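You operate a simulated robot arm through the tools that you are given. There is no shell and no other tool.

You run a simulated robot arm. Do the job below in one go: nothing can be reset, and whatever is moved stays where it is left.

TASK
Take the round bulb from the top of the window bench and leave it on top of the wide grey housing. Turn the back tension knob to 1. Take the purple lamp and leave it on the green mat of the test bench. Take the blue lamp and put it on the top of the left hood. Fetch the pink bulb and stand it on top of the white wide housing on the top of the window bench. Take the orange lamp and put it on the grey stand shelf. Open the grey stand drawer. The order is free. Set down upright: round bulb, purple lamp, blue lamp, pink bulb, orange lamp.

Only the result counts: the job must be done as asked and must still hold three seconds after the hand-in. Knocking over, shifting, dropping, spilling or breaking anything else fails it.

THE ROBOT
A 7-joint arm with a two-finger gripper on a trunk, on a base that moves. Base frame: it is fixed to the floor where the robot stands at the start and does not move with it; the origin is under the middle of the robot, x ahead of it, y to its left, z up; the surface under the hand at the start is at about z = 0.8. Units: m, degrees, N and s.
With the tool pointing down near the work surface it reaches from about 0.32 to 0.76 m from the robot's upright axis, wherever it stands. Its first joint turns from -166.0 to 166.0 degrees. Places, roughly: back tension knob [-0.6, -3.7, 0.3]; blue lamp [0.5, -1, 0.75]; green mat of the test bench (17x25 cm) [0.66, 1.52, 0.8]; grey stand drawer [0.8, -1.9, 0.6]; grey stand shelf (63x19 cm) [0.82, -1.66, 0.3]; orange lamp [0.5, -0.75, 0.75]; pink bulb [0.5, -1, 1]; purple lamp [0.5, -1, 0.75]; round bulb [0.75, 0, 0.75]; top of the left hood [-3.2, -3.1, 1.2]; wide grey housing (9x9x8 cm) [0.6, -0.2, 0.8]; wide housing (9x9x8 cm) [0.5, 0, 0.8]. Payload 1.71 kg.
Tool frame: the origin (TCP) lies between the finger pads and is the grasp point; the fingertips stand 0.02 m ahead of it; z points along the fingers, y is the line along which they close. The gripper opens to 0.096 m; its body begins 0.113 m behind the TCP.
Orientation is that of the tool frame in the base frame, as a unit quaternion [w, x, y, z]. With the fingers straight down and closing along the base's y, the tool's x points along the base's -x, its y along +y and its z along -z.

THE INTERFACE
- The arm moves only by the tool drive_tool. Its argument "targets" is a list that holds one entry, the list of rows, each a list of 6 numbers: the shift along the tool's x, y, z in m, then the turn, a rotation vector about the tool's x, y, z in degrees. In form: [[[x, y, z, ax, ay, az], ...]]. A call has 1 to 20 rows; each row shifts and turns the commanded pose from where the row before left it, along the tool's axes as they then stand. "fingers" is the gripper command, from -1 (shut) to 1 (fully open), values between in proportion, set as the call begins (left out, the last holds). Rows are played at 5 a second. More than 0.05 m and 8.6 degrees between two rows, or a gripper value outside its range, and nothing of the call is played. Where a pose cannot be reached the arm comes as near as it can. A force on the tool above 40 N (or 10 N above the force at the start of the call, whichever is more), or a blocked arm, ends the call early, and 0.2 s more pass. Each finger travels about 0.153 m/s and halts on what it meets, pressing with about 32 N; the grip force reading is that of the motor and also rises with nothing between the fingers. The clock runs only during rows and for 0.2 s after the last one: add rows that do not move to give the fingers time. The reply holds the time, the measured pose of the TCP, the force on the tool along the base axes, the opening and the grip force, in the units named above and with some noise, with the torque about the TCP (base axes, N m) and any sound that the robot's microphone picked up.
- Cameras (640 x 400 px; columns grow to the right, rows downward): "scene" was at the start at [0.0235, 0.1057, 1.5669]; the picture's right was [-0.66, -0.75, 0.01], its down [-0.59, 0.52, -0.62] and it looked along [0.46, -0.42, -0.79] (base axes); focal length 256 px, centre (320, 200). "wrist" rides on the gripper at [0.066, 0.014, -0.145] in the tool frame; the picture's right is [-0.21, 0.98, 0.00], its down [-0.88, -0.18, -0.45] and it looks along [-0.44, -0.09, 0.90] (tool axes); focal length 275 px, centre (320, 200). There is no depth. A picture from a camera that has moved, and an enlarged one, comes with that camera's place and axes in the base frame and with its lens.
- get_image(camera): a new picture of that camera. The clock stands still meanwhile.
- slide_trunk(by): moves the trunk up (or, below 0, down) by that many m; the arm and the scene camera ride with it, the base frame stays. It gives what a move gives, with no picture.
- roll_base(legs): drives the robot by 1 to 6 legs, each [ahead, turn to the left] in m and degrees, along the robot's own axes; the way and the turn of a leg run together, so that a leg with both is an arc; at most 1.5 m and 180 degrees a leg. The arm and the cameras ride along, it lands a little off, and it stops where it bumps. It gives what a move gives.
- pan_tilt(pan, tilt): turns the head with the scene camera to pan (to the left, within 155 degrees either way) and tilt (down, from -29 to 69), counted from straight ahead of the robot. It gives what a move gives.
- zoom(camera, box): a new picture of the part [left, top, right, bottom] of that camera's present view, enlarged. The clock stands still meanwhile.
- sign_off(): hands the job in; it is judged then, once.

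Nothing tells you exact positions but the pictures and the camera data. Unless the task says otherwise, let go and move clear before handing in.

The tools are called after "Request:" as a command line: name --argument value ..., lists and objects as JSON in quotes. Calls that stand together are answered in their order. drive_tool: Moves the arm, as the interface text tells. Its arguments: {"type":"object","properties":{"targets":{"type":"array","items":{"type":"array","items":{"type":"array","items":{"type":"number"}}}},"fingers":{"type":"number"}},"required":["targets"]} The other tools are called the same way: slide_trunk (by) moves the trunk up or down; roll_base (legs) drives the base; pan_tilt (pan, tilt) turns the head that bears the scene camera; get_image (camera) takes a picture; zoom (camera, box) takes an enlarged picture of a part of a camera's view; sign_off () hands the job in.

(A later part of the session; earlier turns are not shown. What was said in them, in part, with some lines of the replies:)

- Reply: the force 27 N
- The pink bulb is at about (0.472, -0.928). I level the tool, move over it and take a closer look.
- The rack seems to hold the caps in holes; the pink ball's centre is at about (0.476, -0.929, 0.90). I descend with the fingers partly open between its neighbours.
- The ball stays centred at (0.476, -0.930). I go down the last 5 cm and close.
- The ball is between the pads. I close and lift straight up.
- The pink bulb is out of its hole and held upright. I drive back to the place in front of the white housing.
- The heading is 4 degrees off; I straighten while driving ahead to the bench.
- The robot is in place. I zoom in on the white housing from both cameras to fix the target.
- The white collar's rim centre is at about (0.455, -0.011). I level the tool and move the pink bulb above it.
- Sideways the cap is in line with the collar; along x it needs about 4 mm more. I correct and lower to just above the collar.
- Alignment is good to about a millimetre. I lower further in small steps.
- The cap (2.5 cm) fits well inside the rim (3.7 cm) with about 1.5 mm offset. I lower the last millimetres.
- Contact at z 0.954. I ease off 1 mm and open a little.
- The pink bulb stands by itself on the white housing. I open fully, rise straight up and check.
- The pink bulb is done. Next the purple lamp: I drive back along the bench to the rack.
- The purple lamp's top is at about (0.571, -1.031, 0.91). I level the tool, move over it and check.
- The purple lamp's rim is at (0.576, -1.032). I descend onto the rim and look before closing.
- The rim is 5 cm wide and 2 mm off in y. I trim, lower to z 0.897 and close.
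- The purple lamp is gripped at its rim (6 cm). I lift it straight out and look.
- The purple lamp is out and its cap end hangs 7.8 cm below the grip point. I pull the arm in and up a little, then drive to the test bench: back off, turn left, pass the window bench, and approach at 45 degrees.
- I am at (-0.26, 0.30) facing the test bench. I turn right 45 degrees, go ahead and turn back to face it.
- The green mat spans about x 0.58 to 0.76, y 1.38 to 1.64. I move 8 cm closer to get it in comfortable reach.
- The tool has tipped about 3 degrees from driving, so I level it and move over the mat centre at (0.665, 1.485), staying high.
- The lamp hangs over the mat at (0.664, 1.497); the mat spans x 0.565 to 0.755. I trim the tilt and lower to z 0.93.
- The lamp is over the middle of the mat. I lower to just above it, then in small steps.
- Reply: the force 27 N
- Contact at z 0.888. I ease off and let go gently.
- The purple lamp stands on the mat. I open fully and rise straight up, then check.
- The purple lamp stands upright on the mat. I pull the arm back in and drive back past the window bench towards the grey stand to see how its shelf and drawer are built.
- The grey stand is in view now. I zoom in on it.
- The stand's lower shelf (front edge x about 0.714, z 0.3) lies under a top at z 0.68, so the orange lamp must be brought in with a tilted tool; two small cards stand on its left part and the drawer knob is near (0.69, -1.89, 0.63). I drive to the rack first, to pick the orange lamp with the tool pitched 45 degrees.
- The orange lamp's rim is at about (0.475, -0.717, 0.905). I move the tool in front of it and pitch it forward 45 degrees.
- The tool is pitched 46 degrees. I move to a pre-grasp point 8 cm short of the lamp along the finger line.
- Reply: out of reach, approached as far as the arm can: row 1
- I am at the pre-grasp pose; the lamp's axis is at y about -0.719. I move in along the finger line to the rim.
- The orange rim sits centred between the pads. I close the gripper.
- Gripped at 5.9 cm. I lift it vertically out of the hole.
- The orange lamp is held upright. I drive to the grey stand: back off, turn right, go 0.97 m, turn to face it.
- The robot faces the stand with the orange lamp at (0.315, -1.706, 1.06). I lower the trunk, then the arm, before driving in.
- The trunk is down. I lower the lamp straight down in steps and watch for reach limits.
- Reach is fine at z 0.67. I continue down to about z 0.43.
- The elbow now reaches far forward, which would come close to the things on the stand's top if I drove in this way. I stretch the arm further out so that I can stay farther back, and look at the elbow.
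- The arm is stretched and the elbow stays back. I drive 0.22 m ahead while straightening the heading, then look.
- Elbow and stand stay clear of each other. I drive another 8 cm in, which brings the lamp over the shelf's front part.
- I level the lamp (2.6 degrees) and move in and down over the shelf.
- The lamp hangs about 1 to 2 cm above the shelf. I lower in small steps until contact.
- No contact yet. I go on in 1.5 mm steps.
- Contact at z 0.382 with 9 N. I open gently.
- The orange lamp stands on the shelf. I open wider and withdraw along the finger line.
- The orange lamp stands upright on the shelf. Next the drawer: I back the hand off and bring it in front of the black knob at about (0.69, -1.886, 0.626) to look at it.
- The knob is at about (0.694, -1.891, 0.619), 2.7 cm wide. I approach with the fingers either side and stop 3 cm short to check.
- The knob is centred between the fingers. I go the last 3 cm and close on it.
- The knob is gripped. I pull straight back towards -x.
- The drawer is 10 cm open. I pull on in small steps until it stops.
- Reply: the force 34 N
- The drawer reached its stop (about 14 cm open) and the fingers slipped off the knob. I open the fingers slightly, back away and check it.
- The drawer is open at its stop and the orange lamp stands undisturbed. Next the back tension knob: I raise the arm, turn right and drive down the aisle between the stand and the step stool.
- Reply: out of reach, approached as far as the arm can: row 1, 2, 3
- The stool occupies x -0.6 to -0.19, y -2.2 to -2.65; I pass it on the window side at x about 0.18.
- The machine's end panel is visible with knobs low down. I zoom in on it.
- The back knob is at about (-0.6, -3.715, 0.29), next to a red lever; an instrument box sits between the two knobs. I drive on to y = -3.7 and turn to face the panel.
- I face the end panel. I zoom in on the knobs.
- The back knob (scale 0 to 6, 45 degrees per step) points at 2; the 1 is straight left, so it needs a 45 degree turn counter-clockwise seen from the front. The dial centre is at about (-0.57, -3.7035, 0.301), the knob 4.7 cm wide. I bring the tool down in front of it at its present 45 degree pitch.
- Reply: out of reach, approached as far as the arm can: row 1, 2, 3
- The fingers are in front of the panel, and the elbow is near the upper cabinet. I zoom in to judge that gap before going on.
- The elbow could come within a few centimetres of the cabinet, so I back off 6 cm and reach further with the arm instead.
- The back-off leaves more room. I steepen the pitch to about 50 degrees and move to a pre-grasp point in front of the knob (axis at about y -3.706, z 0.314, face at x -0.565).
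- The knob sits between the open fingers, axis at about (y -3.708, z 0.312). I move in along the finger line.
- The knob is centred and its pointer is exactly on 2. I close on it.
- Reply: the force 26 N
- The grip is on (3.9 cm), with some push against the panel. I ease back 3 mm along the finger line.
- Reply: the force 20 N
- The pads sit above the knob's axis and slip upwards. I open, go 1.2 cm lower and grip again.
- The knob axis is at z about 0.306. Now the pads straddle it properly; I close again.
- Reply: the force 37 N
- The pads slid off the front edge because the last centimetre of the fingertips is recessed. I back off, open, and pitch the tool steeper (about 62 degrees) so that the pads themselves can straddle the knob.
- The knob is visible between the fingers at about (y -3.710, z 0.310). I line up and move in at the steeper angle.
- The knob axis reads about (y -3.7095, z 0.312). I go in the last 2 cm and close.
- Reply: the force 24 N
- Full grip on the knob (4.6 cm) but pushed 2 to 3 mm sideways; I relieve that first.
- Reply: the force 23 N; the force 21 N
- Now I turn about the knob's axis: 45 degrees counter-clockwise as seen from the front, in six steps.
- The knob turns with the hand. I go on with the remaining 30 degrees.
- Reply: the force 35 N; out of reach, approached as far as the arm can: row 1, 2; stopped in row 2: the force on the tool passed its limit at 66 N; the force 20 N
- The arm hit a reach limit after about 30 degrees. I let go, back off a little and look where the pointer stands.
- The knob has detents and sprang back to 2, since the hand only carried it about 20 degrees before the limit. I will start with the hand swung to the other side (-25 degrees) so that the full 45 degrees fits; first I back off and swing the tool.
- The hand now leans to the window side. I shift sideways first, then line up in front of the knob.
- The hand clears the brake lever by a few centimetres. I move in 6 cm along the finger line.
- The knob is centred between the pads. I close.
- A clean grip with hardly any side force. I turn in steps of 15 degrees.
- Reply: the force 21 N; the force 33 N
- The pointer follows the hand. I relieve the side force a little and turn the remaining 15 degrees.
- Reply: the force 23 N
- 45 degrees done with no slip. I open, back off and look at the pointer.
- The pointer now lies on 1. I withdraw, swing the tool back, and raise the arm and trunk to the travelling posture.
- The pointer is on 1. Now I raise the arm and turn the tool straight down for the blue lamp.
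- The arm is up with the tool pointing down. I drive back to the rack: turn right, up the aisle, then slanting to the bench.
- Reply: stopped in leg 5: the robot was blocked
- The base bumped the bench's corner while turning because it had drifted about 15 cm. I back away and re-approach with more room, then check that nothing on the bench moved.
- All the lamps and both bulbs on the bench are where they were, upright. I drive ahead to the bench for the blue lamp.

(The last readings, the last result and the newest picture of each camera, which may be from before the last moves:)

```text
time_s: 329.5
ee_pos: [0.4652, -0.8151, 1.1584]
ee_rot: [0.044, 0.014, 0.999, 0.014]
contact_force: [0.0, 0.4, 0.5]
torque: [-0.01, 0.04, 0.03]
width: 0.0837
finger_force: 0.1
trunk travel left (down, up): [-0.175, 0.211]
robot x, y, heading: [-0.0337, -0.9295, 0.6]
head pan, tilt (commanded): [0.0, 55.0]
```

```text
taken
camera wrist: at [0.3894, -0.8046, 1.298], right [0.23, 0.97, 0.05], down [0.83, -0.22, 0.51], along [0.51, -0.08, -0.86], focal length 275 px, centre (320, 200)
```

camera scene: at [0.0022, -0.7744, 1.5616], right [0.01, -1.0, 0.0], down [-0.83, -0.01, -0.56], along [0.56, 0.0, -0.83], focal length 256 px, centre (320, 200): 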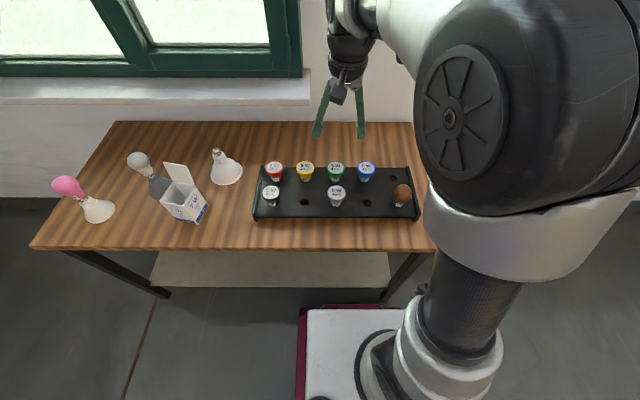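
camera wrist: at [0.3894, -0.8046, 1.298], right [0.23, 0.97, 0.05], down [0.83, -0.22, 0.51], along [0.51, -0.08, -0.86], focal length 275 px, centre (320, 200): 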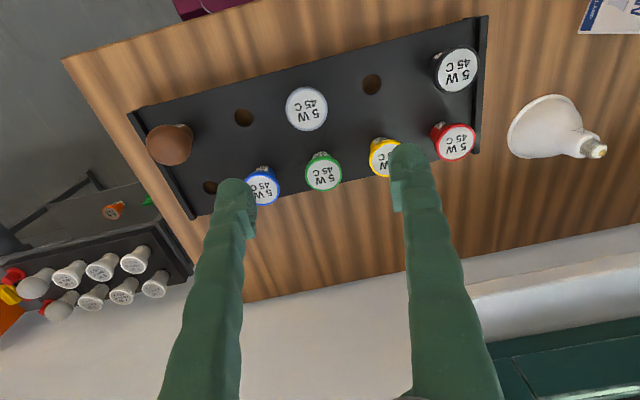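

The blue lamp's rim is at about (0.576, -0.930). I level the tool (5 degrees off after all the driving) and move over it.

Request:
drive_tool --targets '[[[0, 0, 0, 1.6, 5.0, -1.6], [-0.0222, -0.023, 0.0236, 0, 0, 0], [-0.0222, -0.023, 0.0236, 0, 0, 0], [-0.0222, -0.023, 0.0236, 0, 0, 0], [-0.0222, -0.023, 0.0236, 0, 0, 0], [-0.0222, -0.023, 0.0236, 0, 0, 0], [0, 0, 0, 0, 0, 0], [0, 0, 0, 0, 0, 0]]]' --fingers 0.75

Request:
get_image --camera "wrist"

Request:
zoom --camera "scene" --box '[310, 100, 430, 220]'

```text
time_s: 331.3
ee_pos: [0.5789, -0.9314, 1.0418]
ee_rot: [0.001, 0.001, 1.0, 0.0]
contact_force: [-0.8, -0.2, -0.5]
torque: [-0.01, 0.0, 0.0]
width: 0.084
finger_force: 0.1
trunk travel left (down, up): [-0.175, 0.211]
robot x, y, heading: [-0.0352, -0.9309, 0.4]
head pan, tilt (commanded): [0.0, 55.0]
```

```text
taken
camera wrist: at [0.5142, -0.9169, 1.1863], right [0.21, 0.98, 0.0], down [0.88, -0.19, 0.45], along [0.44, -0.09, -0.9], focal length 275 px, centre (320, 200)
```

wrist: 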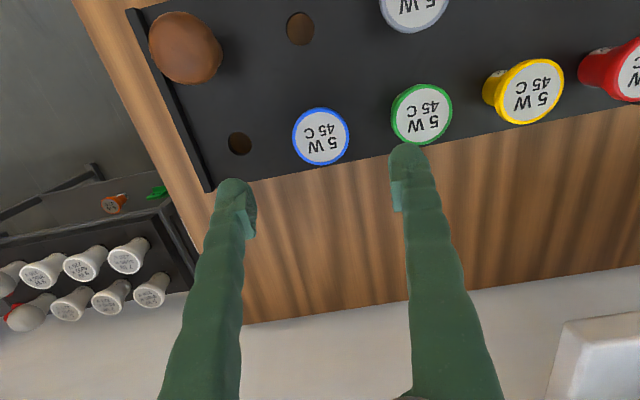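

```text
3.33 times, centred on (370, 160) of scene
camera zoom: at [0.0021, -0.7744, 1.5616], right [0.01, -1.0, 0.0], down [-0.83, -0.01, -0.56], along [0.56, 0.0, -0.83], focal length 852 px, centre (153, 333)
```

zoom: 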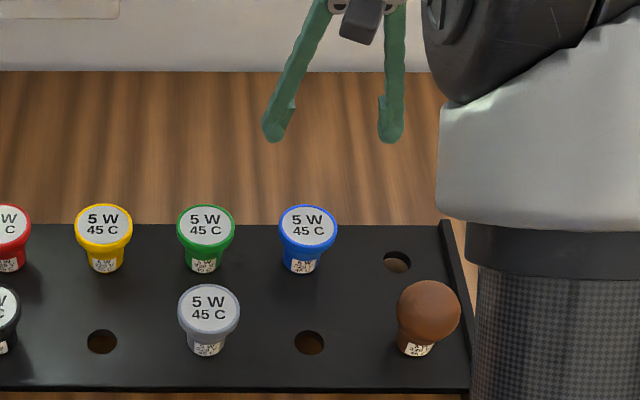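

The blue rim is right below at (0.577, -0.930). I descend and check before closing.

Request:
drive_tool --targets '[[[0.002, 0.0015, 0.04, 0, 0, 0], [0, 0, 0.04, 0, 0, 0], [0, 0, 0.037, 0, 0, 0], [0, 0, 0, 0, 0, 0]]]' --fingers 0.7

Request:
get_image --camera "wrist"

```text
time_s: 332.3
ee_pos: [0.5721, -0.9299, 0.9235]
ee_rot: [0.0, 0.002, 1.0, 0.0]
contact_force: [1.1, 0.2, 0.5]
torque: [0.02, 0.0, 0.01]
width: 0.0814
finger_force: 0.1
trunk travel left (down, up): [-0.175, 0.211]
robot x, y, heading: [-0.0357, -0.9319, 0.4]
head pan, tilt (commanded): [0.0, 55.0]
```

```text
taken
camera wrist: at [0.5078, -0.9157, 1.0684], right [0.21, 0.98, 0.0], down [0.88, -0.19, 0.45], along [0.44, -0.09, -0.9], focal length 275 px, centre (320, 200)
```

wrist: 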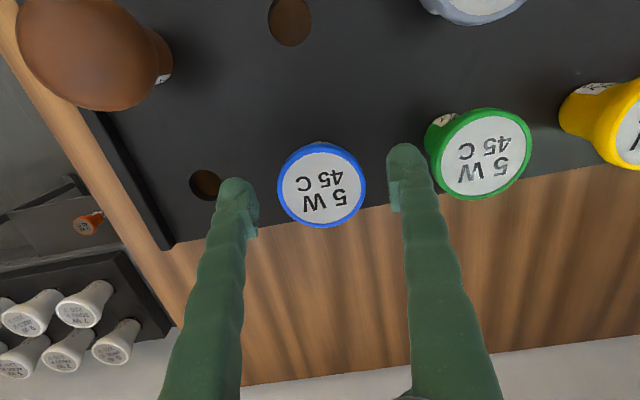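

Request:
drive_tool --targets '[[[-0.003, 0.0005, 0.0255, 0, 0, 0], [0, 0, 0, 0, 0, 0], [0, 0, 0, 0, 0, 0]]]' --fingers 0.7

Request:
drive_tool --targets '[[[0, 0, 0, 0, 0, 0], [0, 0, 0, 0, 0, 0], [0, 0, 0, 0, 0, 0], [0, 0, 0, 0, 0, 0]]]' --fingers -1

Request:
drive_tool --targets '[[[0, 0, -0.02, 0, 0, 0], [0, 0, -0.03, 0, 0, 0], [0, 0, -0.04, 0, 0, 0], [0, 0, -0.05, 0, 0, 0], [0, 0, -0.05, 0, 0, 0], [0, 0, -0.03, 0, 0, 0], [0, 0, 0, 0, 0, 0]]]'

Request:
zoom --camera "scene" --box '[300, 60, 440, 220]'

Request:
get_image --camera "wrist"

```text
time_s: 333.1
ee_pos: [0.5762, -0.9289, 0.899]
ee_rot: [0.0, 0.001, 1.0, 0.0]
contact_force: [0.1, -0.1, 0.1]
torque: [0.0, -0.04, -0.01]
width: 0.0815
finger_force: 0.0
trunk travel left (down, up): [-0.175, 0.211]
robot x, y, heading: [-0.0371, -0.9263, 0.3]
head pan, tilt (commanded): [0.0, 55.0]
```

```text
time_s: 334.1
ee_pos: [0.5763, -0.9287, 0.8992]
ee_rot: [0.0, 0.002, 1.0, 0.0]
contact_force: [0.1, -0.9, 4.1]
torque: [-0.02, -0.02, 0.02]
width: 0.0588
finger_force: 32.0
trunk travel left (down, up): [-0.175, 0.211]
robot x, y, heading: [-0.0387, -0.9298, 0.4]
head pan, tilt (commanded): [0.0, 55.0]
```

```text
time_s: 335.7
ee_pos: [0.5803, -0.9286, 1.1173]
ee_rot: [0.0, 0.002, 1.0, 0.0]
contact_force: [-0.3, 1.0, -0.4]
torque: [0.05, 0.02, 0.01]
width: 0.0587
finger_force: 31.8
trunk travel left (down, up): [-0.175, 0.211]
robot x, y, heading: [-0.0389, -0.9325, 0.5]
head pan, tilt (commanded): [0.0, 55.0]
```

```text
2.50 times, centred on (370, 140) of scene
camera zoom: at [0.0023, -0.7746, 1.5616], right [0.01, -1.0, 0.0], down [-0.83, -0.01, -0.56], along [0.56, 0.0, -0.83], focal length 639 px, centre (195, 350)
```

zoom: 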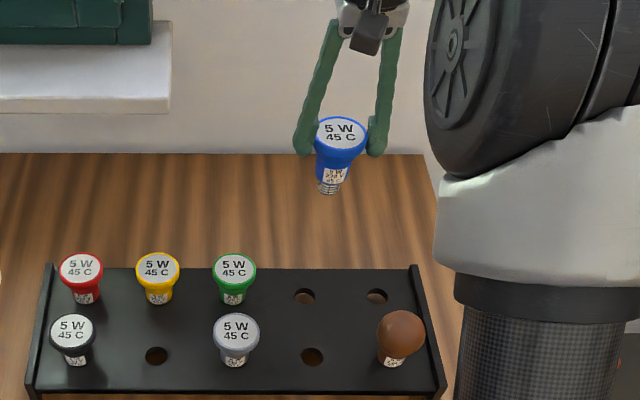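

```text
taken
camera wrist: at [0.5146, -0.9156, 1.2626], right [0.21, 0.98, 0.0], down [0.88, -0.19, 0.44], along [0.43, -0.09, -0.9], focal length 275 px, centre (320, 200)
```

wrist: 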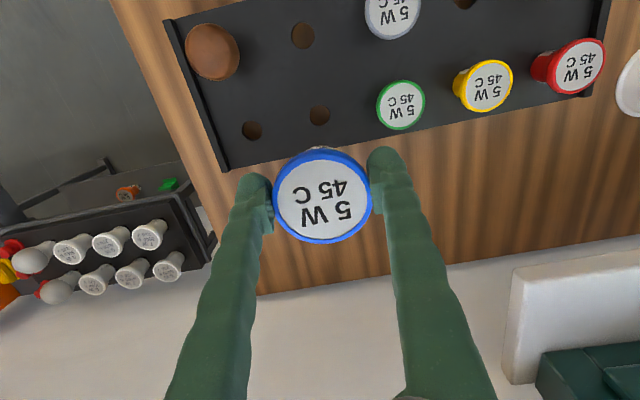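

The blue lamp is held upright. Before driving I look across the room at the left hood and the way there.

Request:
pan_tilt --pan -125 --tilt 12

Request:
get_image --camera "scene"

Request:
zoom --camera "scene" --box '[220, 120, 440, 260]'

```text
time_s: 337.7
ee_pos: [0.5792, -0.9299, 1.1182]
ee_rot: [0.0, 0.001, 1.0, 0.0]
contact_force: [-0.5, 0.5, -1.3]
torque: [0.0, 0.0, 0.01]
width: 0.0589
finger_force: 32.3
trunk travel left (down, up): [-0.175, 0.211]
robot x, y, heading: [-0.0331, -0.9272, 0.5]
head pan, tilt (commanded): [-125.0, 12.0]
```

```text
taken
camera scene: at [-0.1219, -0.8518, 1.6289], right [-0.82, 0.57, 0.01], down [0.1, 0.17, -0.98], along [-0.56, -0.81, -0.2], focal length 256 px, centre (320, 200)
```

scene: 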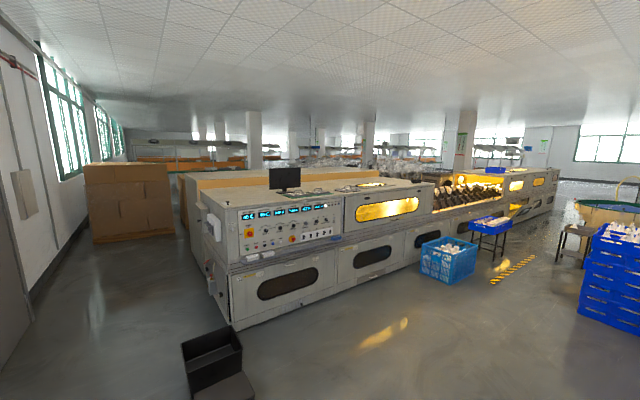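

```text
2.86 times, centred on (330, 190) of scene
camera zoom: at [-0.1219, -0.8518, 1.6289], right [-0.82, 0.57, 0.01], down [0.1, 0.17, -0.98], along [-0.56, -0.81, -0.2], focal length 730 px, centre (291, 229)
```

zoom: 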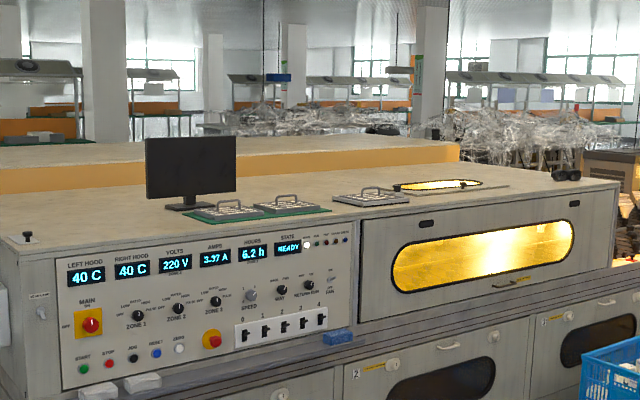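

The hood top is flat at z about 1.1, spanning x about -1.9 to -3.7, with a lit slot further back; a blue basket stands in front at x -3.1 to -3.7. I pull the arm in and drive across to a spot left of the basket.

Request:
drive_tool --targets '[[[0.04, 0, -0.01, 0, 0, 0], [0.04, 0, -0.01, 0, 0, 0], [0.04, 0, -0.01, 0, 0, 0], [0, 0, 0, 0, 0, 0]]]'

Request:
roll_base --legs '[[-0.3, 0], [0, -154.7], [1.2, 0]]'

Request:
pan_tilt --pan 0 --tilt 25

Request:
get_image --camera "scene"

```text
time_s: 338.7
ee_pos: [0.4594, -0.9293, 1.1453]
ee_rot: [0.0, 0.002, 1.0, 0.0]
contact_force: [0.0, 0.8, -1.2]
torque: [0.02, 0.03, -0.03]
width: 0.0586
finger_force: 32.0
trunk travel left (down, up): [-0.175, 0.211]
robot x, y, heading: [-0.0361, -0.9331, 0.4]
head pan, tilt (commanded): [-125.0, 12.0]
```

```text
time_s: 354.5
ee_pos: [-1.8358, -1.7325, 1.1464]
ee_rot: [0.001, 0.971, 0.239, -0.001]
contact_force: [-0.1, 0.2, 0.0]
torque: [-0.02, -0.05, -0.03]
width: 0.0586
finger_force: 31.8
trunk travel left (down, up): [-0.175, 0.211]
robot x, y, heading: [-1.3987, -1.4984, -151.6]
head pan, tilt (commanded): [-125.0, 12.0]
```

```text
time_s: 356.5
ee_pos: [-1.8208, -1.7239, 1.1543]
ee_rot: [0.002, 0.971, 0.238, -0.007]
contact_force: [-0.2, -0.8, -0.9]
torque: [0.01, -0.02, 0.01]
width: 0.0586
finger_force: 32.1
trunk travel left (down, up): [-0.175, 0.211]
robot x, y, heading: [-1.3976, -1.5033, -151.9]
head pan, tilt (commanded): [0.0, 25.0]
```

```text
taken
camera scene: at [-1.3754, -1.6643, 1.6053], right [-0.47, 0.88, 0.0], down [0.39, 0.21, -0.9], along [-0.79, -0.43, -0.44], focal length 256 px, centre (320, 200)
```

scene: 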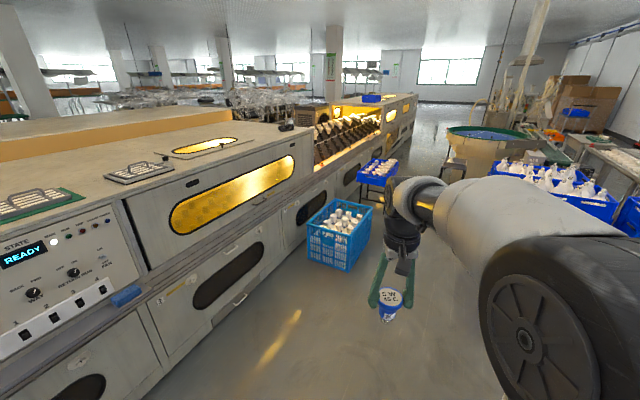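

The hood's top edge runs from about (-1.87, -2.93) to (-3.6, -2.95), and the basket's near corner is at x about -3.06. I drive on to (-2.62, -2.1) and turn to face the hood.

Request:
roll_base --legs '[[0, -2.1], [1.36, 0], [0, 64]]'

Request:
pan_tilt --pan 0 --tilt 40

Request:
get_image --camera "scene"

```text
time_s: 367.7
ee_pos: [-2.647, -2.5792, 1.1533]
ee_rot: [0.006, 0.71, 0.704, -0.005]
contact_force: [-0.2, -0.1, -0.7]
torque: [0.01, 0.02, 0.03]
width: 0.0585
finger_force: 31.7
trunk travel left (down, up): [-0.175, 0.211]
robot x, y, heading: [-2.6494, -2.0997, -89.5]
head pan, tilt (commanded): [0.0, 25.0]
```

```text
time_s: 368.4
ee_pos: [-2.6475, -2.5612, 1.1624]
ee_rot: [0.011, 0.71, 0.704, -0.011]
contact_force: [-0.3, 0.6, -0.9]
torque: [-0.01, -0.03, 0.0]
width: 0.0584
finger_force: 31.9
trunk travel left (down, up): [-0.175, 0.211]
robot x, y, heading: [-2.6466, -2.1005, -89.9]
head pan, tilt (commanded): [0.0, 40.0]
```

```text
taken
camera scene: at [-2.492, -2.1502, 1.5823], right [-1.0, 0.0, 0.0], down [0.0, 0.65, -0.76], along [0.0, -0.76, -0.65], focal length 256 px, centre (320, 200)
```

scene: 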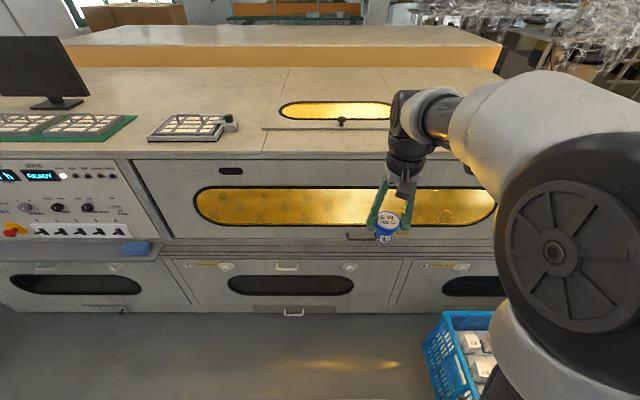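

I have a clear view: the hood's front edge is at y about -2.96, top z about 1.11, the lit slot ends at x about -2.85. I raise the trunk 0.2 m so the lamp clears the hood, then drive closer.

Request:
slide_trunk --by 0.2

Request:
roll_base --legs '[[0.4, 0]]'

Request:
pan_tilt --pan -15 --tilt 50

Request:
get_image --camera "scene"

Request:
get_image --camera "wrist"

```text
time_s: 370.6
ee_pos: [-2.6479, -2.5628, 1.3603]
ee_rot: [0.012, 0.71, 0.704, -0.01]
contact_force: [0.2, 0.1, -1.7]
torque: [0.02, 0.03, 0.0]
width: 0.0585
finger_force: 31.9
trunk travel left (down, up): [-0.375, 0.011]
robot x, y, heading: [-2.6434, -2.103, -89.6]
head pan, tilt (commanded): [0.0, 40.0]
```

```text
time_s: 373.3
ee_pos: [-2.6397, -2.9647, 1.3637]
ee_rot: [0.014, 0.706, 0.708, -0.013]
contact_force: [0.0, -0.3, 1.3]
torque: [0.06, 0.03, 0.03]
width: 0.0583
finger_force: 31.4
trunk travel left (down, up): [-0.375, 0.011]
robot x, y, heading: [-2.6423, -2.5107, -89.2]
head pan, tilt (commanded): [0.0, 40.0]
```

```text
time_s: 374.1
ee_pos: [-2.6388, -2.9631, 1.3653]
ee_rot: [0.015, 0.707, 0.707, -0.014]
contact_force: [0.6, 1.0, -0.7]
torque: [0.02, 0.03, -0.01]
width: 0.0584
finger_force: 31.8
trunk travel left (down, up): [-0.375, 0.011]
robot x, y, heading: [-2.6452, -2.5186, -89.1]
head pan, tilt (commanded): [-15.0, 50.0]
```

```text
taken
camera scene: at [-2.5075, -2.5453, 1.7681], right [-0.97, 0.24, 0.0], down [0.19, 0.75, -0.64], along [-0.16, -0.62, -0.77], focal length 256 px, centre (320, 200)
```

scene: 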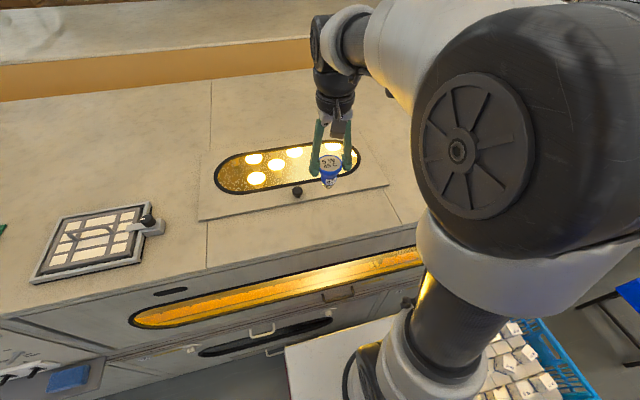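

```text
taken
camera wrist: at [-2.6251, -2.8902, 1.5072], right [0.98, -0.2, 0.01], down [-0.18, -0.86, 0.48], along [-0.09, -0.47, -0.88], focal length 275 px, centre (320, 200)
```

wrist: 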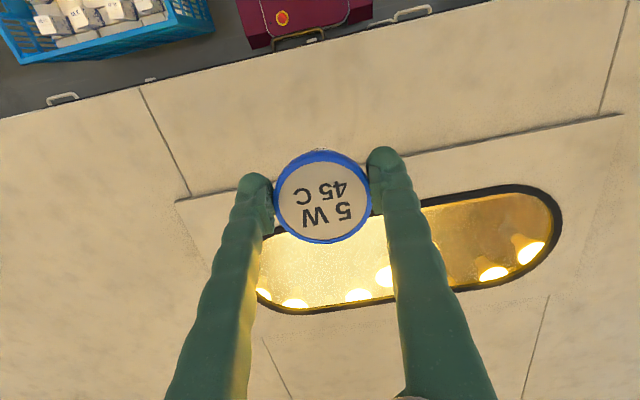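

The free flat part of the hood top lies between the seam at x -2.845 and the end at about -3.6; its height works out to z about 1.15 and the front edge to y about -2.89. I level the lamp and move it over (-3.03, -3.08).

Request:
drive_tool --targets '[[[0, 0, 0, 0, 2.35, 0], [-0.013, -0.0435, 0, 0, 0, 0], [-0.013, -0.0435, 0, 0, 0, 0], [-0.013, -0.0435, 0, 0, 0, 0], [-0.013, -0.0435, 0, 0, 0, 0], [-0.013, -0.0435, 0, 0, 0, 0], [-0.013, -0.0435, 0, 0, 0, 0], [-0.013, -0.0435, 0, 0, 0, 0], [-0.013, -0.0435, 0, 0, 0, 0], [-0.013, -0.0435, 0, 0, 0, 0], [0, 0, 0, 0, 0, 0]]]'

Request:
get_image --camera "wrist"

Request:
get_image --camera "scene"

```text
time_s: 376.5
ee_pos: [-3.0361, -3.0893, 1.3698]
ee_rot: [0.0, 0.707, 0.708, 0.003]
contact_force: [1.4, 0.6, 0.5]
torque: [-0.08, 0.11, 0.01]
width: 0.0585
finger_force: 32.3
trunk travel left (down, up): [-0.375, 0.011]
robot x, y, heading: [-2.6431, -2.5164, -89.4]
head pan, tilt (commanded): [-15.0, 50.0]
```

```text
taken
camera wrist: at [-3.0208, -3.0247, 1.5141], right [0.98, -0.2, 0.0], down [-0.18, -0.88, 0.44], along [-0.09, -0.43, -0.9], focal length 275 px, centre (320, 200)
```

wrist: 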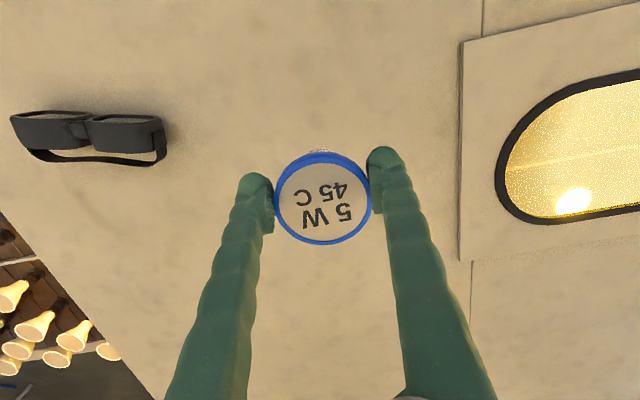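

```text
taken
camera scene: at [-2.5036, -2.5527, 1.7676], right [-0.97, 0.24, 0.01], down [0.19, 0.75, -0.63], along [-0.16, -0.61, -0.77], focal length 256 px, centre (320, 200)
```

scene: 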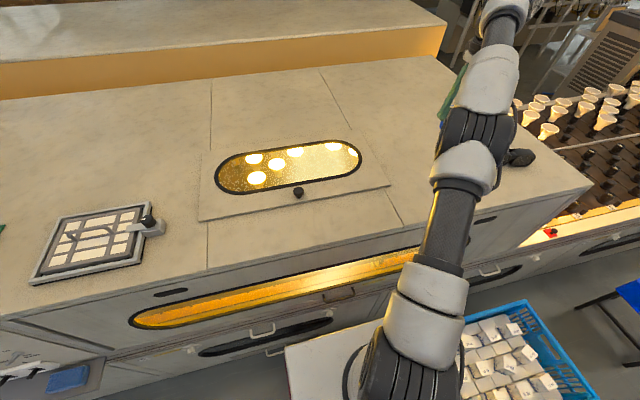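

The lamp is over a free spot of the hood top; dark goggles lie 30 cm away. I lower it towards the surface.

Request:
drive_tool --targets '[[[0, 0, 0.04, 0, 0, 0], [0, 0, 0.035, 0, 0, 0], [0, 0, 0.03, 0, 0, 0], [0, 0, 0, 0, 0, 0]]]'

Request:
get_image --camera "wrist"

```text
time_s: 377.0
ee_pos: [-3.0317, -3.0656, 1.3319]
ee_rot: [0.007, 0.707, 0.707, -0.007]
contact_force: [0.0, 0.3, -1.2]
torque: [-0.13, 0.02, 0.0]
width: 0.0583
finger_force: 32.1
trunk travel left (down, up): [-0.375, 0.011]
robot x, y, heading: [-2.6439, -2.5136, -88.8]
head pan, tilt (commanded): [-15.0, 50.0]
stopped in row 2: the arm was blocked; the commanded pose is now the measured one
```

```text
taken
camera wrist: at [-3.0179, -2.997, 1.4754], right [0.98, -0.21, 0.0], down [-0.18, -0.87, 0.46], along [-0.09, -0.45, -0.89], focal length 275 px, centre (320, 200)
```

wrist: 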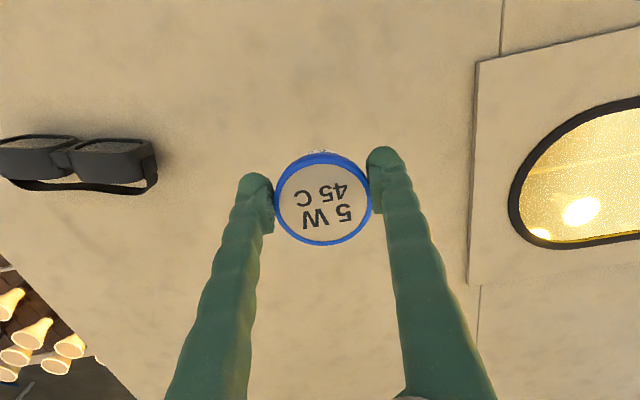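

The arm reports being blocked at z 1.33 although nothing pushes on the tool. I look where the arm might touch something.

Request:
get_image --camera "scene"

Request:
pan_tilt --pan -50 --tilt 40

Request:
get_image --camera "scene"

```text
taken
camera scene: at [-2.5076, -2.5507, 1.7681], right [-0.97, 0.24, 0.0], down [0.19, 0.75, -0.63], along [-0.16, -0.61, -0.77], focal length 256 px, centre (320, 200)
```

scene: 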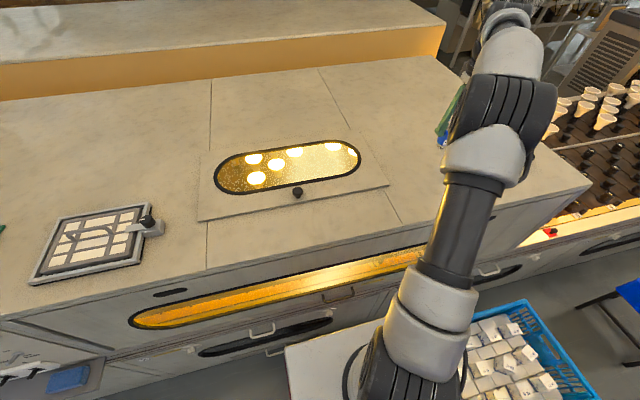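

```text
time_s: 378.0
ee_pos: [-3.033, -3.0701, 1.3292]
ee_rot: [0.006, 0.706, 0.708, -0.005]
contact_force: [-0.1, -1.0, -0.7]
torque: [0.03, -0.02, 0.0]
width: 0.0578
finger_force: 31.6
trunk travel left (down, up): [-0.375, 0.011]
robot x, y, heading: [-2.6445, -2.5152, -89.4]
head pan, tilt (commanded): [-50.0, 40.0]
```

```text
taken
camera scene: at [-2.5533, -2.5368, 1.7823], right [-0.65, 0.76, 0.01], down [0.49, 0.43, -0.76], along [-0.58, -0.49, -0.65], focal length 256 px, centre (320, 200)
```

scene: 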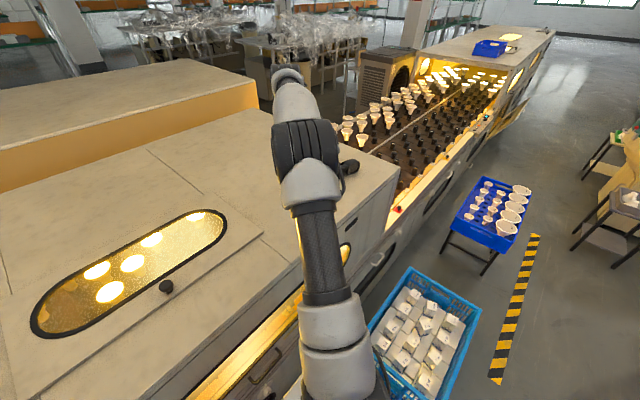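

Nothing visible is in the way; the elbow is well above the hood. I try again in smaller steps after restoring the level.

Request:
drive_tool --targets '[[[0, 0, 0.01, 0, 0.8, 0], [0, 0, 0.01, 0, 0, 0], [0, 0, 0, 0, 0, 0]]]'

```text
time_s: 378.8
ee_pos: [-3.0321, -3.0691, 1.3082]
ee_rot: [0.001, 0.706, 0.708, -0.001]
contact_force: [0.5, -0.5, -0.7]
torque: [-0.01, -0.01, 0.05]
width: 0.0579
finger_force: 32.0
trunk travel left (down, up): [-0.375, 0.011]
robot x, y, heading: [-2.6433, -2.5114, -89.2]
head pan, tilt (commanded): [-50.0, 40.0]
```

That works. I continue down gently.

Request:
drive_tool --targets '[[[0, 0, 0.012, 0, 0, 0], [0, 0, 0.012, 0, 0, 0], [0, 0, 0.012, 0, 0, 0], [0, 0, 0, 0, 0, 0]]]'

Request:
get_image --camera "wrist"

Request:
get_image --camera "scene"

```text
time_s: 379.8
ee_pos: [-3.0313, -3.0688, 1.272]
ee_rot: [0.0, 0.706, 0.708, 0.0]
contact_force: [1.0, 0.4, -1.1]
torque: [-0.01, -0.01, -0.02]
width: 0.0577
finger_force: 32.3
trunk travel left (down, up): [-0.375, 0.011]
robot x, y, heading: [-2.6468, -2.512, -89.2]
head pan, tilt (commanded): [-50.0, 40.0]
```

```text
taken
camera wrist: at [-3.0173, -3.0026, 1.4162], right [0.98, -0.2, 0.0], down [-0.18, -0.88, 0.45], along [-0.09, -0.44, -0.9], focal length 275 px, centre (320, 200)
```

wrist: 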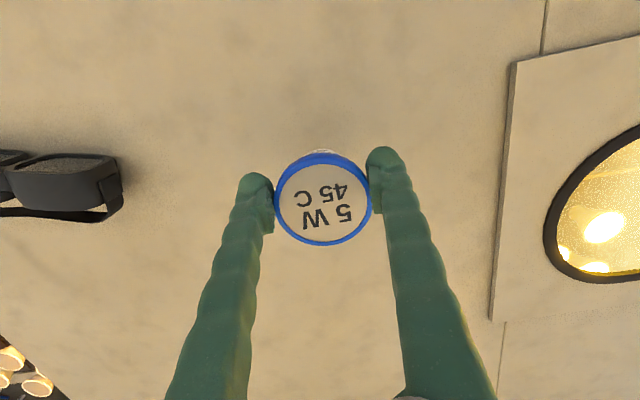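

```text
taken
camera scene: at [-2.553, -2.5368, 1.7824], right [-0.65, 0.76, 0.01], down [0.49, 0.43, -0.76], along [-0.58, -0.49, -0.65], focal length 256 px, centre (320, 200)
```

scene: 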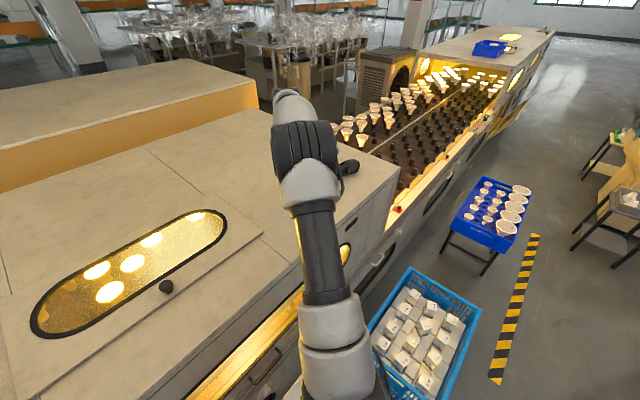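

Request:
drive_tool --targets '[[[0, 0, 0.01, 0, 0, 0], [0, 0, 0.008, 0, 0, 0], [0, 0, 0, 0, 0, 0]]]'

Request:
drive_tool --targets '[[[0, 0, 0.004, 0, 0, 0], [0, 0, 0, 0, 0, 0]]]'

Request:
drive_tool --targets '[[[0, 0, 0.003, 0, 0, 0], [0, 0, 0, 0, 0, 0]]]'

```text
time_s: 380.6
ee_pos: [-3.0322, -3.0683, 1.2548]
ee_rot: [0.001, 0.707, 0.708, -0.001]
contact_force: [0.2, 1.3, -0.6]
torque: [0.0, -0.02, -0.02]
width: 0.0581
finger_force: 32.0
trunk travel left (down, up): [-0.375, 0.011]
robot x, y, heading: [-2.6458, -2.5191, -89.3]
head pan, tilt (commanded): [-50.0, 40.0]
```

```text
time_s: 381.2
ee_pos: [-3.0306, -3.0691, 1.25]
ee_rot: [0.001, 0.706, 0.708, 0.0]
contact_force: [0.3, -0.1, 0.5]
torque: [0.02, 0.0, -0.02]
width: 0.058
finger_force: 31.5
trunk travel left (down, up): [-0.375, 0.011]
robot x, y, heading: [-2.6441, -2.5131, -89.2]
head pan, tilt (commanded): [-50.0, 40.0]
```

```text
time_s: 381.8
ee_pos: [-3.0307, -3.0682, 1.2471]
ee_rot: [0.0, 0.707, 0.708, 0.001]
contact_force: [0.8, 0.3, 0.0]
torque: [-0.02, -0.01, 0.0]
width: 0.0579
finger_force: 32.4
trunk travel left (down, up): [-0.375, 0.011]
robot x, y, heading: [-2.6387, -2.5128, -89.3]
head pan, tilt (commanded): [-50.0, 40.0]
```

Request:
drive_tool --targets '[[[0, 0, 0.003, 0, 0, 0], [0, 0, 0, 0, 0, 0]]]'

Request:
drive_tool --targets '[[[0, 0, 0.002, 0, 0, 0], [0, 0, 0, 0, 0, 0]]]'

Request:
get_image --camera "wrist"

```text
time_s: 382.4
ee_pos: [-3.0309, -3.0675, 1.2453]
ee_rot: [0.001, 0.706, 0.708, -0.002]
contact_force: [-0.2, 0.2, 10.6]
torque: [-0.07, -0.03, -0.01]
width: 0.058
finger_force: 32.1
trunk travel left (down, up): [-0.375, 0.011]
robot x, y, heading: [-2.6427, -2.5141, -89.1]
head pan, tilt (commanded): [-50.0, 40.0]
```

```text
time_s: 383.0
ee_pos: [-3.0305, -3.0684, 1.2456]
ee_rot: [0.001, 0.706, 0.708, -0.002]
contact_force: [-1.6, 0.7, 25.2]
torque: [-0.21, 0.06, -0.01]
width: 0.0579
finger_force: 32.5
trunk travel left (down, up): [-0.375, 0.011]
robot x, y, heading: [-2.6443, -2.5126, -89.3]
head pan, tilt (commanded): [-50.0, 40.0]
```

```text
taken
camera wrist: at [-3.0158, -3.0023, 1.3898], right [0.98, -0.2, 0.0], down [-0.18, -0.87, 0.45], along [-0.09, -0.44, -0.89], focal length 275 px, centre (320, 200)
```

wrist: 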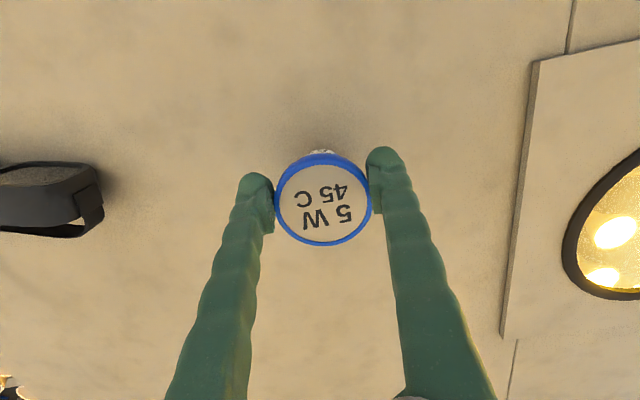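

Contact at z 1.2455. I ease off and release.

Request:
drive_tool --targets '[[[0, 0, -0.002, 0, 0, 0], [0, 0, 0, 0, 0, 0]]]'

Request:
drive_tool --targets '[[[0, 0, -0.001, 0, 0, 0], [0, 0, 0, 0, 0, 0]]]'

Request:
drive_tool --targets '[[[0, 0, 0, 0, 0, 0], [0, 0, 0, 0, 0, 0], [0, 0, 0, 0, 0, 0]]]' --fingers 0.4

Request:
get_image --camera "wrist"

```text
time_s: 383.6
ee_pos: [-3.0327, -3.0678, 1.2459]
ee_rot: [0.0, 0.707, 0.708, -0.001]
contact_force: [-1.2, 0.8, 18.1]
torque: [-0.04, 0.11, -0.03]
width: 0.0577
finger_force: 32.0
trunk travel left (down, up): [-0.375, 0.011]
robot x, y, heading: [-2.646, -2.5136, -89.1]
head pan, tilt (commanded): [-50.0, 40.0]
```

```text
time_s: 384.2
ee_pos: [-3.0315, -3.0693, 1.2461]
ee_rot: [-0.001, 0.707, 0.707, -0.001]
contact_force: [-1.5, 1.8, 12.9]
torque: [0.02, 0.01, 0.0]
width: 0.0581
finger_force: 32.2
trunk travel left (down, up): [-0.375, 0.011]
robot x, y, heading: [-2.6433, -2.5123, -89.3]
head pan, tilt (commanded): [-50.0, 40.0]
```

```text
time_s: 385.0
ee_pos: [-3.0308, -3.0694, 1.245]
ee_rot: [0.0, 0.706, 0.708, 0.0]
contact_force: [-0.5, 0.4, -0.4]
torque: [0.0, 0.01, 0.0]
width: 0.0672
finger_force: 0.0
trunk travel left (down, up): [-0.375, 0.011]
robot x, y, heading: [-2.6436, -2.5151, -89.2]
head pan, tilt (commanded): [-50.0, 40.0]
```

```text
taken
camera wrist: at [-3.017, -3.0046, 1.3899], right [0.98, -0.2, 0.0], down [-0.18, -0.88, 0.45], along [-0.09, -0.44, -0.9], focal length 275 px, centre (320, 200)
```

wrist: 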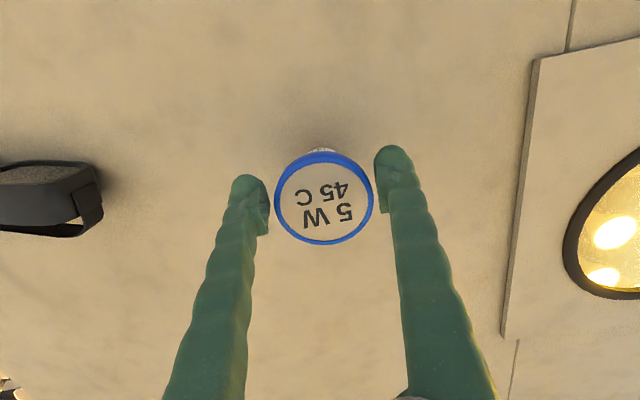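

The blue lamp stands by itself. I open fully and rise straight up in small steps.

Request:
drive_tool --targets '[[[0, 0, 0, 0, 0, 0], [0, 0, 0, 0, 0, 0], [0, 0, -0.012, 0, 0, 0], [0, 0, -0.015, 0, 0, 0], [0, 0, -0.015, 0, 0, 0], [0, 0, -0.015, 0, 0, 0], [0, 0, -0.015, 0, 0, 0], [0, 0, -0.015, 0, 0, 0], [0, 0, -0.015, 0, 0, 0], [0, 0, 0, 0, 0, 0]]]' --fingers 0.95

Request:
get_image --camera "wrist"

```text
time_s: 387.2
ee_pos: [-3.0323, -3.0703, 1.3482]
ee_rot: [0.0, 0.706, 0.708, 0.001]
contact_force: [-0.7, -0.5, -0.1]
torque: [-0.01, -0.06, -0.02]
width: 0.0937
finger_force: 0.0
trunk travel left (down, up): [-0.375, 0.011]
robot x, y, heading: [-2.6464, -2.5137, -89.5]
head pan, tilt (commanded): [-50.0, 40.0]
```

```text
taken
camera wrist: at [-3.0174, -3.0044, 1.4934], right [0.98, -0.2, 0.0], down [-0.18, -0.88, 0.44], along [-0.09, -0.44, -0.9], focal length 275 px, centre (320, 200)
```

wrist: 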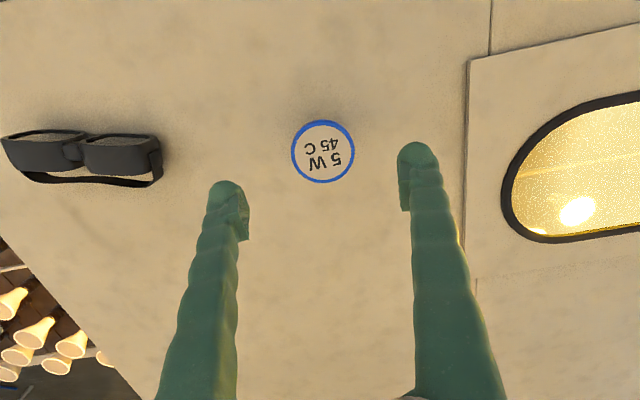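

The blue lamp stands upright on the hood. I move the hand clear of it and check the result with the scene camera.

Request:
drive_tool --targets '[[[0.028, 0.036, 0, 0, 0, 0], [0.028, 0.036, 0, 0, 0, 0], [0.028, 0.036, 0, 0, 0, 0], [0.028, 0.036, 0, 0, 0, 0], [0.028, 0.036, 0, 0, 0, 0], [0, 0, 0, 0, 0, 0]]]'

Request:
pan_tilt --pan -35 --tilt 40

Request:
get_image --camera "scene"

```text
time_s: 388.6
ee_pos: [-2.8515, -2.9296, 1.3471]
ee_rot: [0.0, 0.706, 0.708, 0.001]
contact_force: [0.3, 0.3, -0.4]
torque: [0.03, -0.03, 0.01]
width: 0.0937
finger_force: 0.0
trunk travel left (down, up): [-0.375, 0.011]
robot x, y, heading: [-2.6426, -2.5156, -89.5]
head pan, tilt (commanded): [-50.0, 40.0]
```

```text
time_s: 389.4
ee_pos: [-2.8506, -2.9289, 1.3483]
ee_rot: [0.001, 0.707, 0.707, 0.0]
contact_force: [0.8, 0.5, 0.1]
torque: [0.0, -0.01, 0.01]
width: 0.0938
finger_force: 0.0
trunk travel left (down, up): [-0.375, 0.011]
robot x, y, heading: [-2.6446, -2.517, -89.2]
head pan, tilt (commanded): [-35.0, 40.0]
```

```text
taken
camera scene: at [-2.5371, -2.5513, 1.7821], right [-0.83, 0.56, 0.01], down [0.36, 0.54, -0.76], along [-0.43, -0.62, -0.65], focal length 256 px, centre (320, 200)
```

scene: 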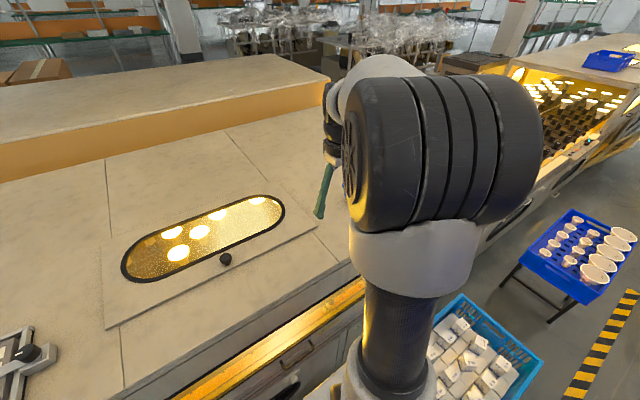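

The arm hides the lamp, so I back the base off half a metre and look again.

Request:
roll_base --legs '[[-0.45, 0]]'

Request:
pan_tilt --pan 0 --tilt 30

Request:
get_image --camera "scene"

Request:
get_image --camera "wrist"

```text
time_s: 392.2
ee_pos: [-2.8581, -2.4739, 1.348]
ee_rot: [0.001, 0.709, 0.705, -0.001]
contact_force: [0.2, -0.5, 0.1]
torque: [-0.02, -0.01, 0.01]
width: 0.0938
finger_force: 0.1
trunk travel left (down, up): [-0.375, 0.011]
robot x, y, heading: [-2.6484, -2.0615, -89.7]
head pan, tilt (commanded): [-35.0, 40.0]
```

```text
time_s: 393.2
ee_pos: [-2.8572, -2.4551, 1.3548]
ee_rot: [0.006, 0.709, 0.705, -0.005]
contact_force: [0.0, -0.1, 0.1]
torque: [0.03, -0.03, -0.03]
width: 0.0933
finger_force: 0.1
trunk travel left (down, up): [-0.375, 0.011]
robot x, y, heading: [-2.6484, -2.0621, -89.6]
head pan, tilt (commanded): [0.0, 30.0]
```

```text
taken
camera scene: at [-2.4926, -2.1212, 1.797], right [-1.0, -0.01, 0.0], down [0.0, 0.52, -0.86], along [0.01, -0.86, -0.52], focal length 256 px, centre (320, 200)
```

scene: 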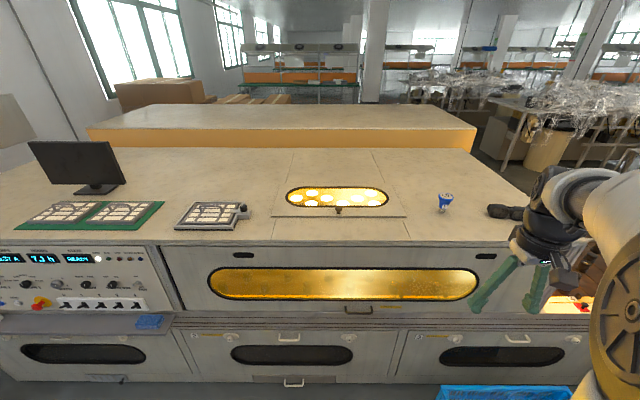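

```text
taken
camera wrist: at [-2.8425, -2.3878, 1.4976], right [0.98, -0.21, 0.0], down [-0.19, -0.87, 0.46], along [-0.09, -0.45, -0.89], focal length 275 px, centre (320, 200)
```

wrist: 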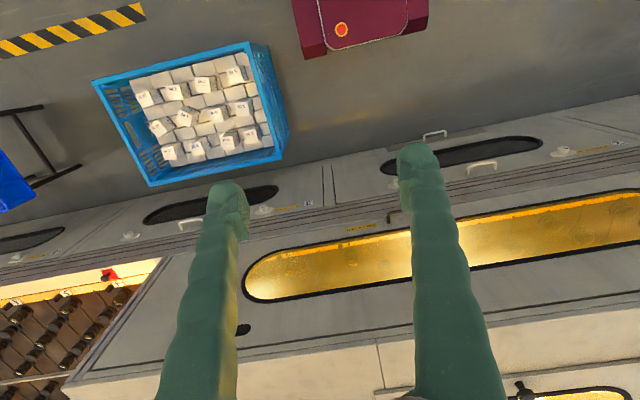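

The blue lamp stands on the hood top. I zoom in to check it, and then check the stand and benches from here.

Request:
zoom --camera "scene" --box '[400, 170, 520, 240]'

Request:
pan_tilt --pan 108 --tilt 12

Request:
get_image --camera "scene"

```text
5.33 times, centred on (460, 205) of scene
camera zoom: at [-2.4926, -2.1212, 1.797], right [-1.0, -0.01, 0.0], down [0.0, 0.52, -0.86], along [0.01, -0.86, -0.52], focal length 1363 px, centre (-427, 173)
```

zoom: 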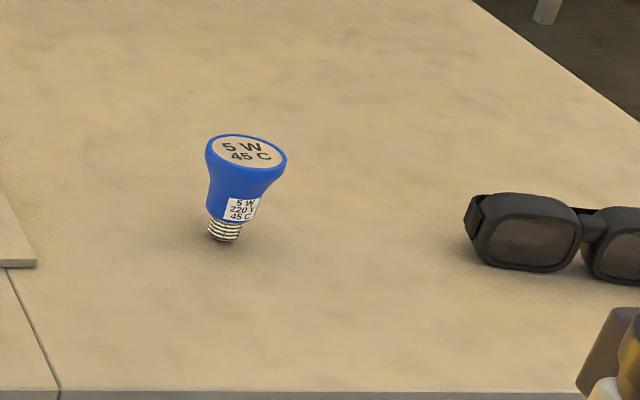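

```text
time_s: 395.1
ee_pos: [-2.8576, -2.4543, 1.3553]
ee_rot: [0.006, 0.709, 0.705, -0.006]
contact_force: [0.3, -0.1, -0.7]
torque: [0.01, 0.02, -0.01]
width: 0.0933
finger_force: 0.0
trunk travel left (down, up): [-0.375, 0.011]
robot x, y, heading: [-2.6486, -2.0644, -89.8]
head pan, tilt (commanded): [108.0, 12.0]
```

```text
taken
camera scene: at [-2.4049, -2.0005, 1.8281], right [0.32, -0.95, -0.02], down [-0.2, -0.05, -0.98], along [0.93, 0.31, -0.2], focal length 256 px, centre (320, 200)
```

scene: 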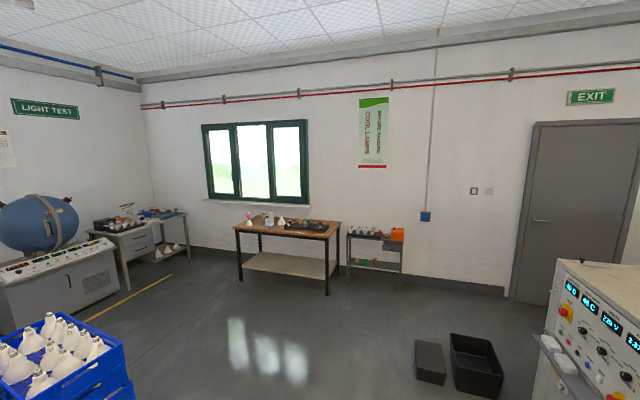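

The blue lamp is upright (its lean in the picture matches the lens perspective). I zoom in on the window bench, the stand and the test bench.

Request:
zoom --camera "scene" --box '[225, 195, 415, 300]'

Request:
zoom --camera "scene" --box '[335, 215, 415, 285]'

Request:
zoom --camera "scene" --box '[80, 190, 200, 280]'

Request:
zoom --camera "scene" --box '[230, 200, 345, 245]'

```text
3.37 times, centred on (320, 248) of scene
camera zoom: at [-2.4049, -2.0005, 1.8281], right [0.32, -0.95, -0.02], down [-0.2, -0.05, -0.98], along [0.93, 0.31, -0.2], focal length 861 px, centre (320, 40)
```

zoom: 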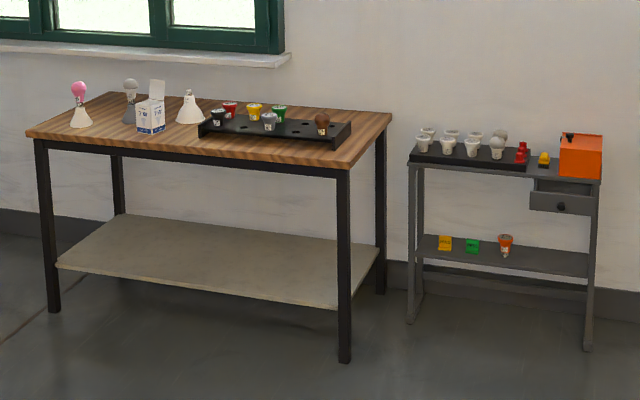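

```text
5.71 times, centred on (375, 250) of scene
camera zoom: at [-2.4049, -2.0005, 1.8281], right [0.32, -0.95, -0.02], down [-0.2, -0.05, -0.98], along [0.93, 0.31, -0.2], focal length 1460 px, centre (6, -86)
```

zoom: 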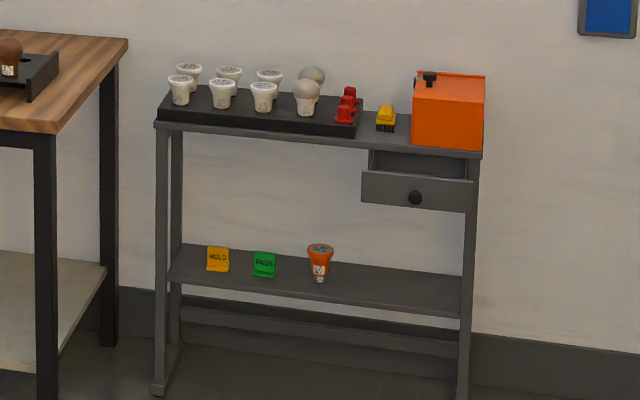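

```text
4.44 times, centred on (140, 235) of scene
camera zoom: at [-2.4049, -2.0005, 1.8281], right [0.32, -0.95, -0.02], down [-0.2, -0.05, -0.98], along [0.93, 0.31, -0.2], focal length 1136 px, centre (1120, 44)
```

zoom: 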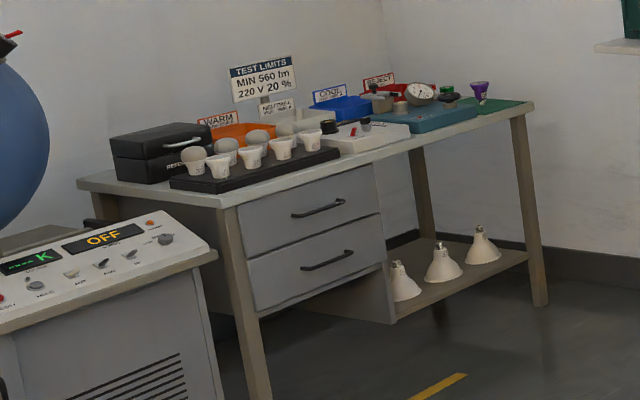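

```text
5.57 times, centred on (288, 222) of scene
camera zoom: at [-2.4049, -2.0005, 1.8281], right [0.32, -0.95, -0.02], down [-0.2, -0.05, -0.98], along [0.93, 0.31, -0.2], focal length 1422 px, centre (501, 75)
```

zoom: 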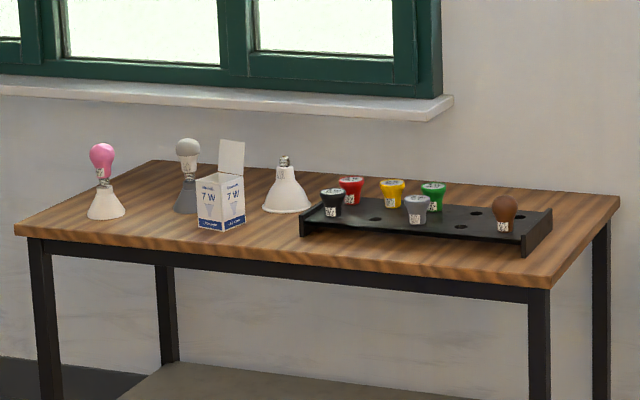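

Everything is in place: the round bulb on the grey housing, the pink bulb on the white housing, purple on the green mat, orange on the stand shelf and blue on the left hood, all upright. The drawer is open at its stop, the back tension knob points at 1, and the hand is clear, so I hand the job in.

Request:
sign_off

```text
The job is handed in.
```

I handed the job in with all seven parts done. In a final look across the room, the five lamps and bulbs were upright and the drawer was open.

| Item | Where it ended up |
|---|---|
| Round bulb | On top of the wide grey housing |
| Pink bulb | On top of the white wide housing on the window bench |
| Purple lamp | On the green mat of the test bench |
| Orange lamp | On the grey stand shelf, beside the "PASS" card |
| Blue lamp | On top of the left hood, on the free area right of the lit slot |
| Grey stand drawer | Pulled out about 14 cm, to its stop |
| Back tension knob | Pointing at 1; last checked just after turning, and the arm did not go back to it |

- **Bump against the bench:** while turning to fetch the blue lamp, the robot's base bumped a front corner of the window bench. I backed off and checked: the bench corner I measured and everything standing on the bench were where they had been.
- **Drawer knob:** my fingers slipped off it as the drawer hit its stop. The later view showed the drawer still open.
- **Tension knob:** it has click positions and sprang back to 2 on my first try. The second turn brought it to 1, and it stayed there after I let go.
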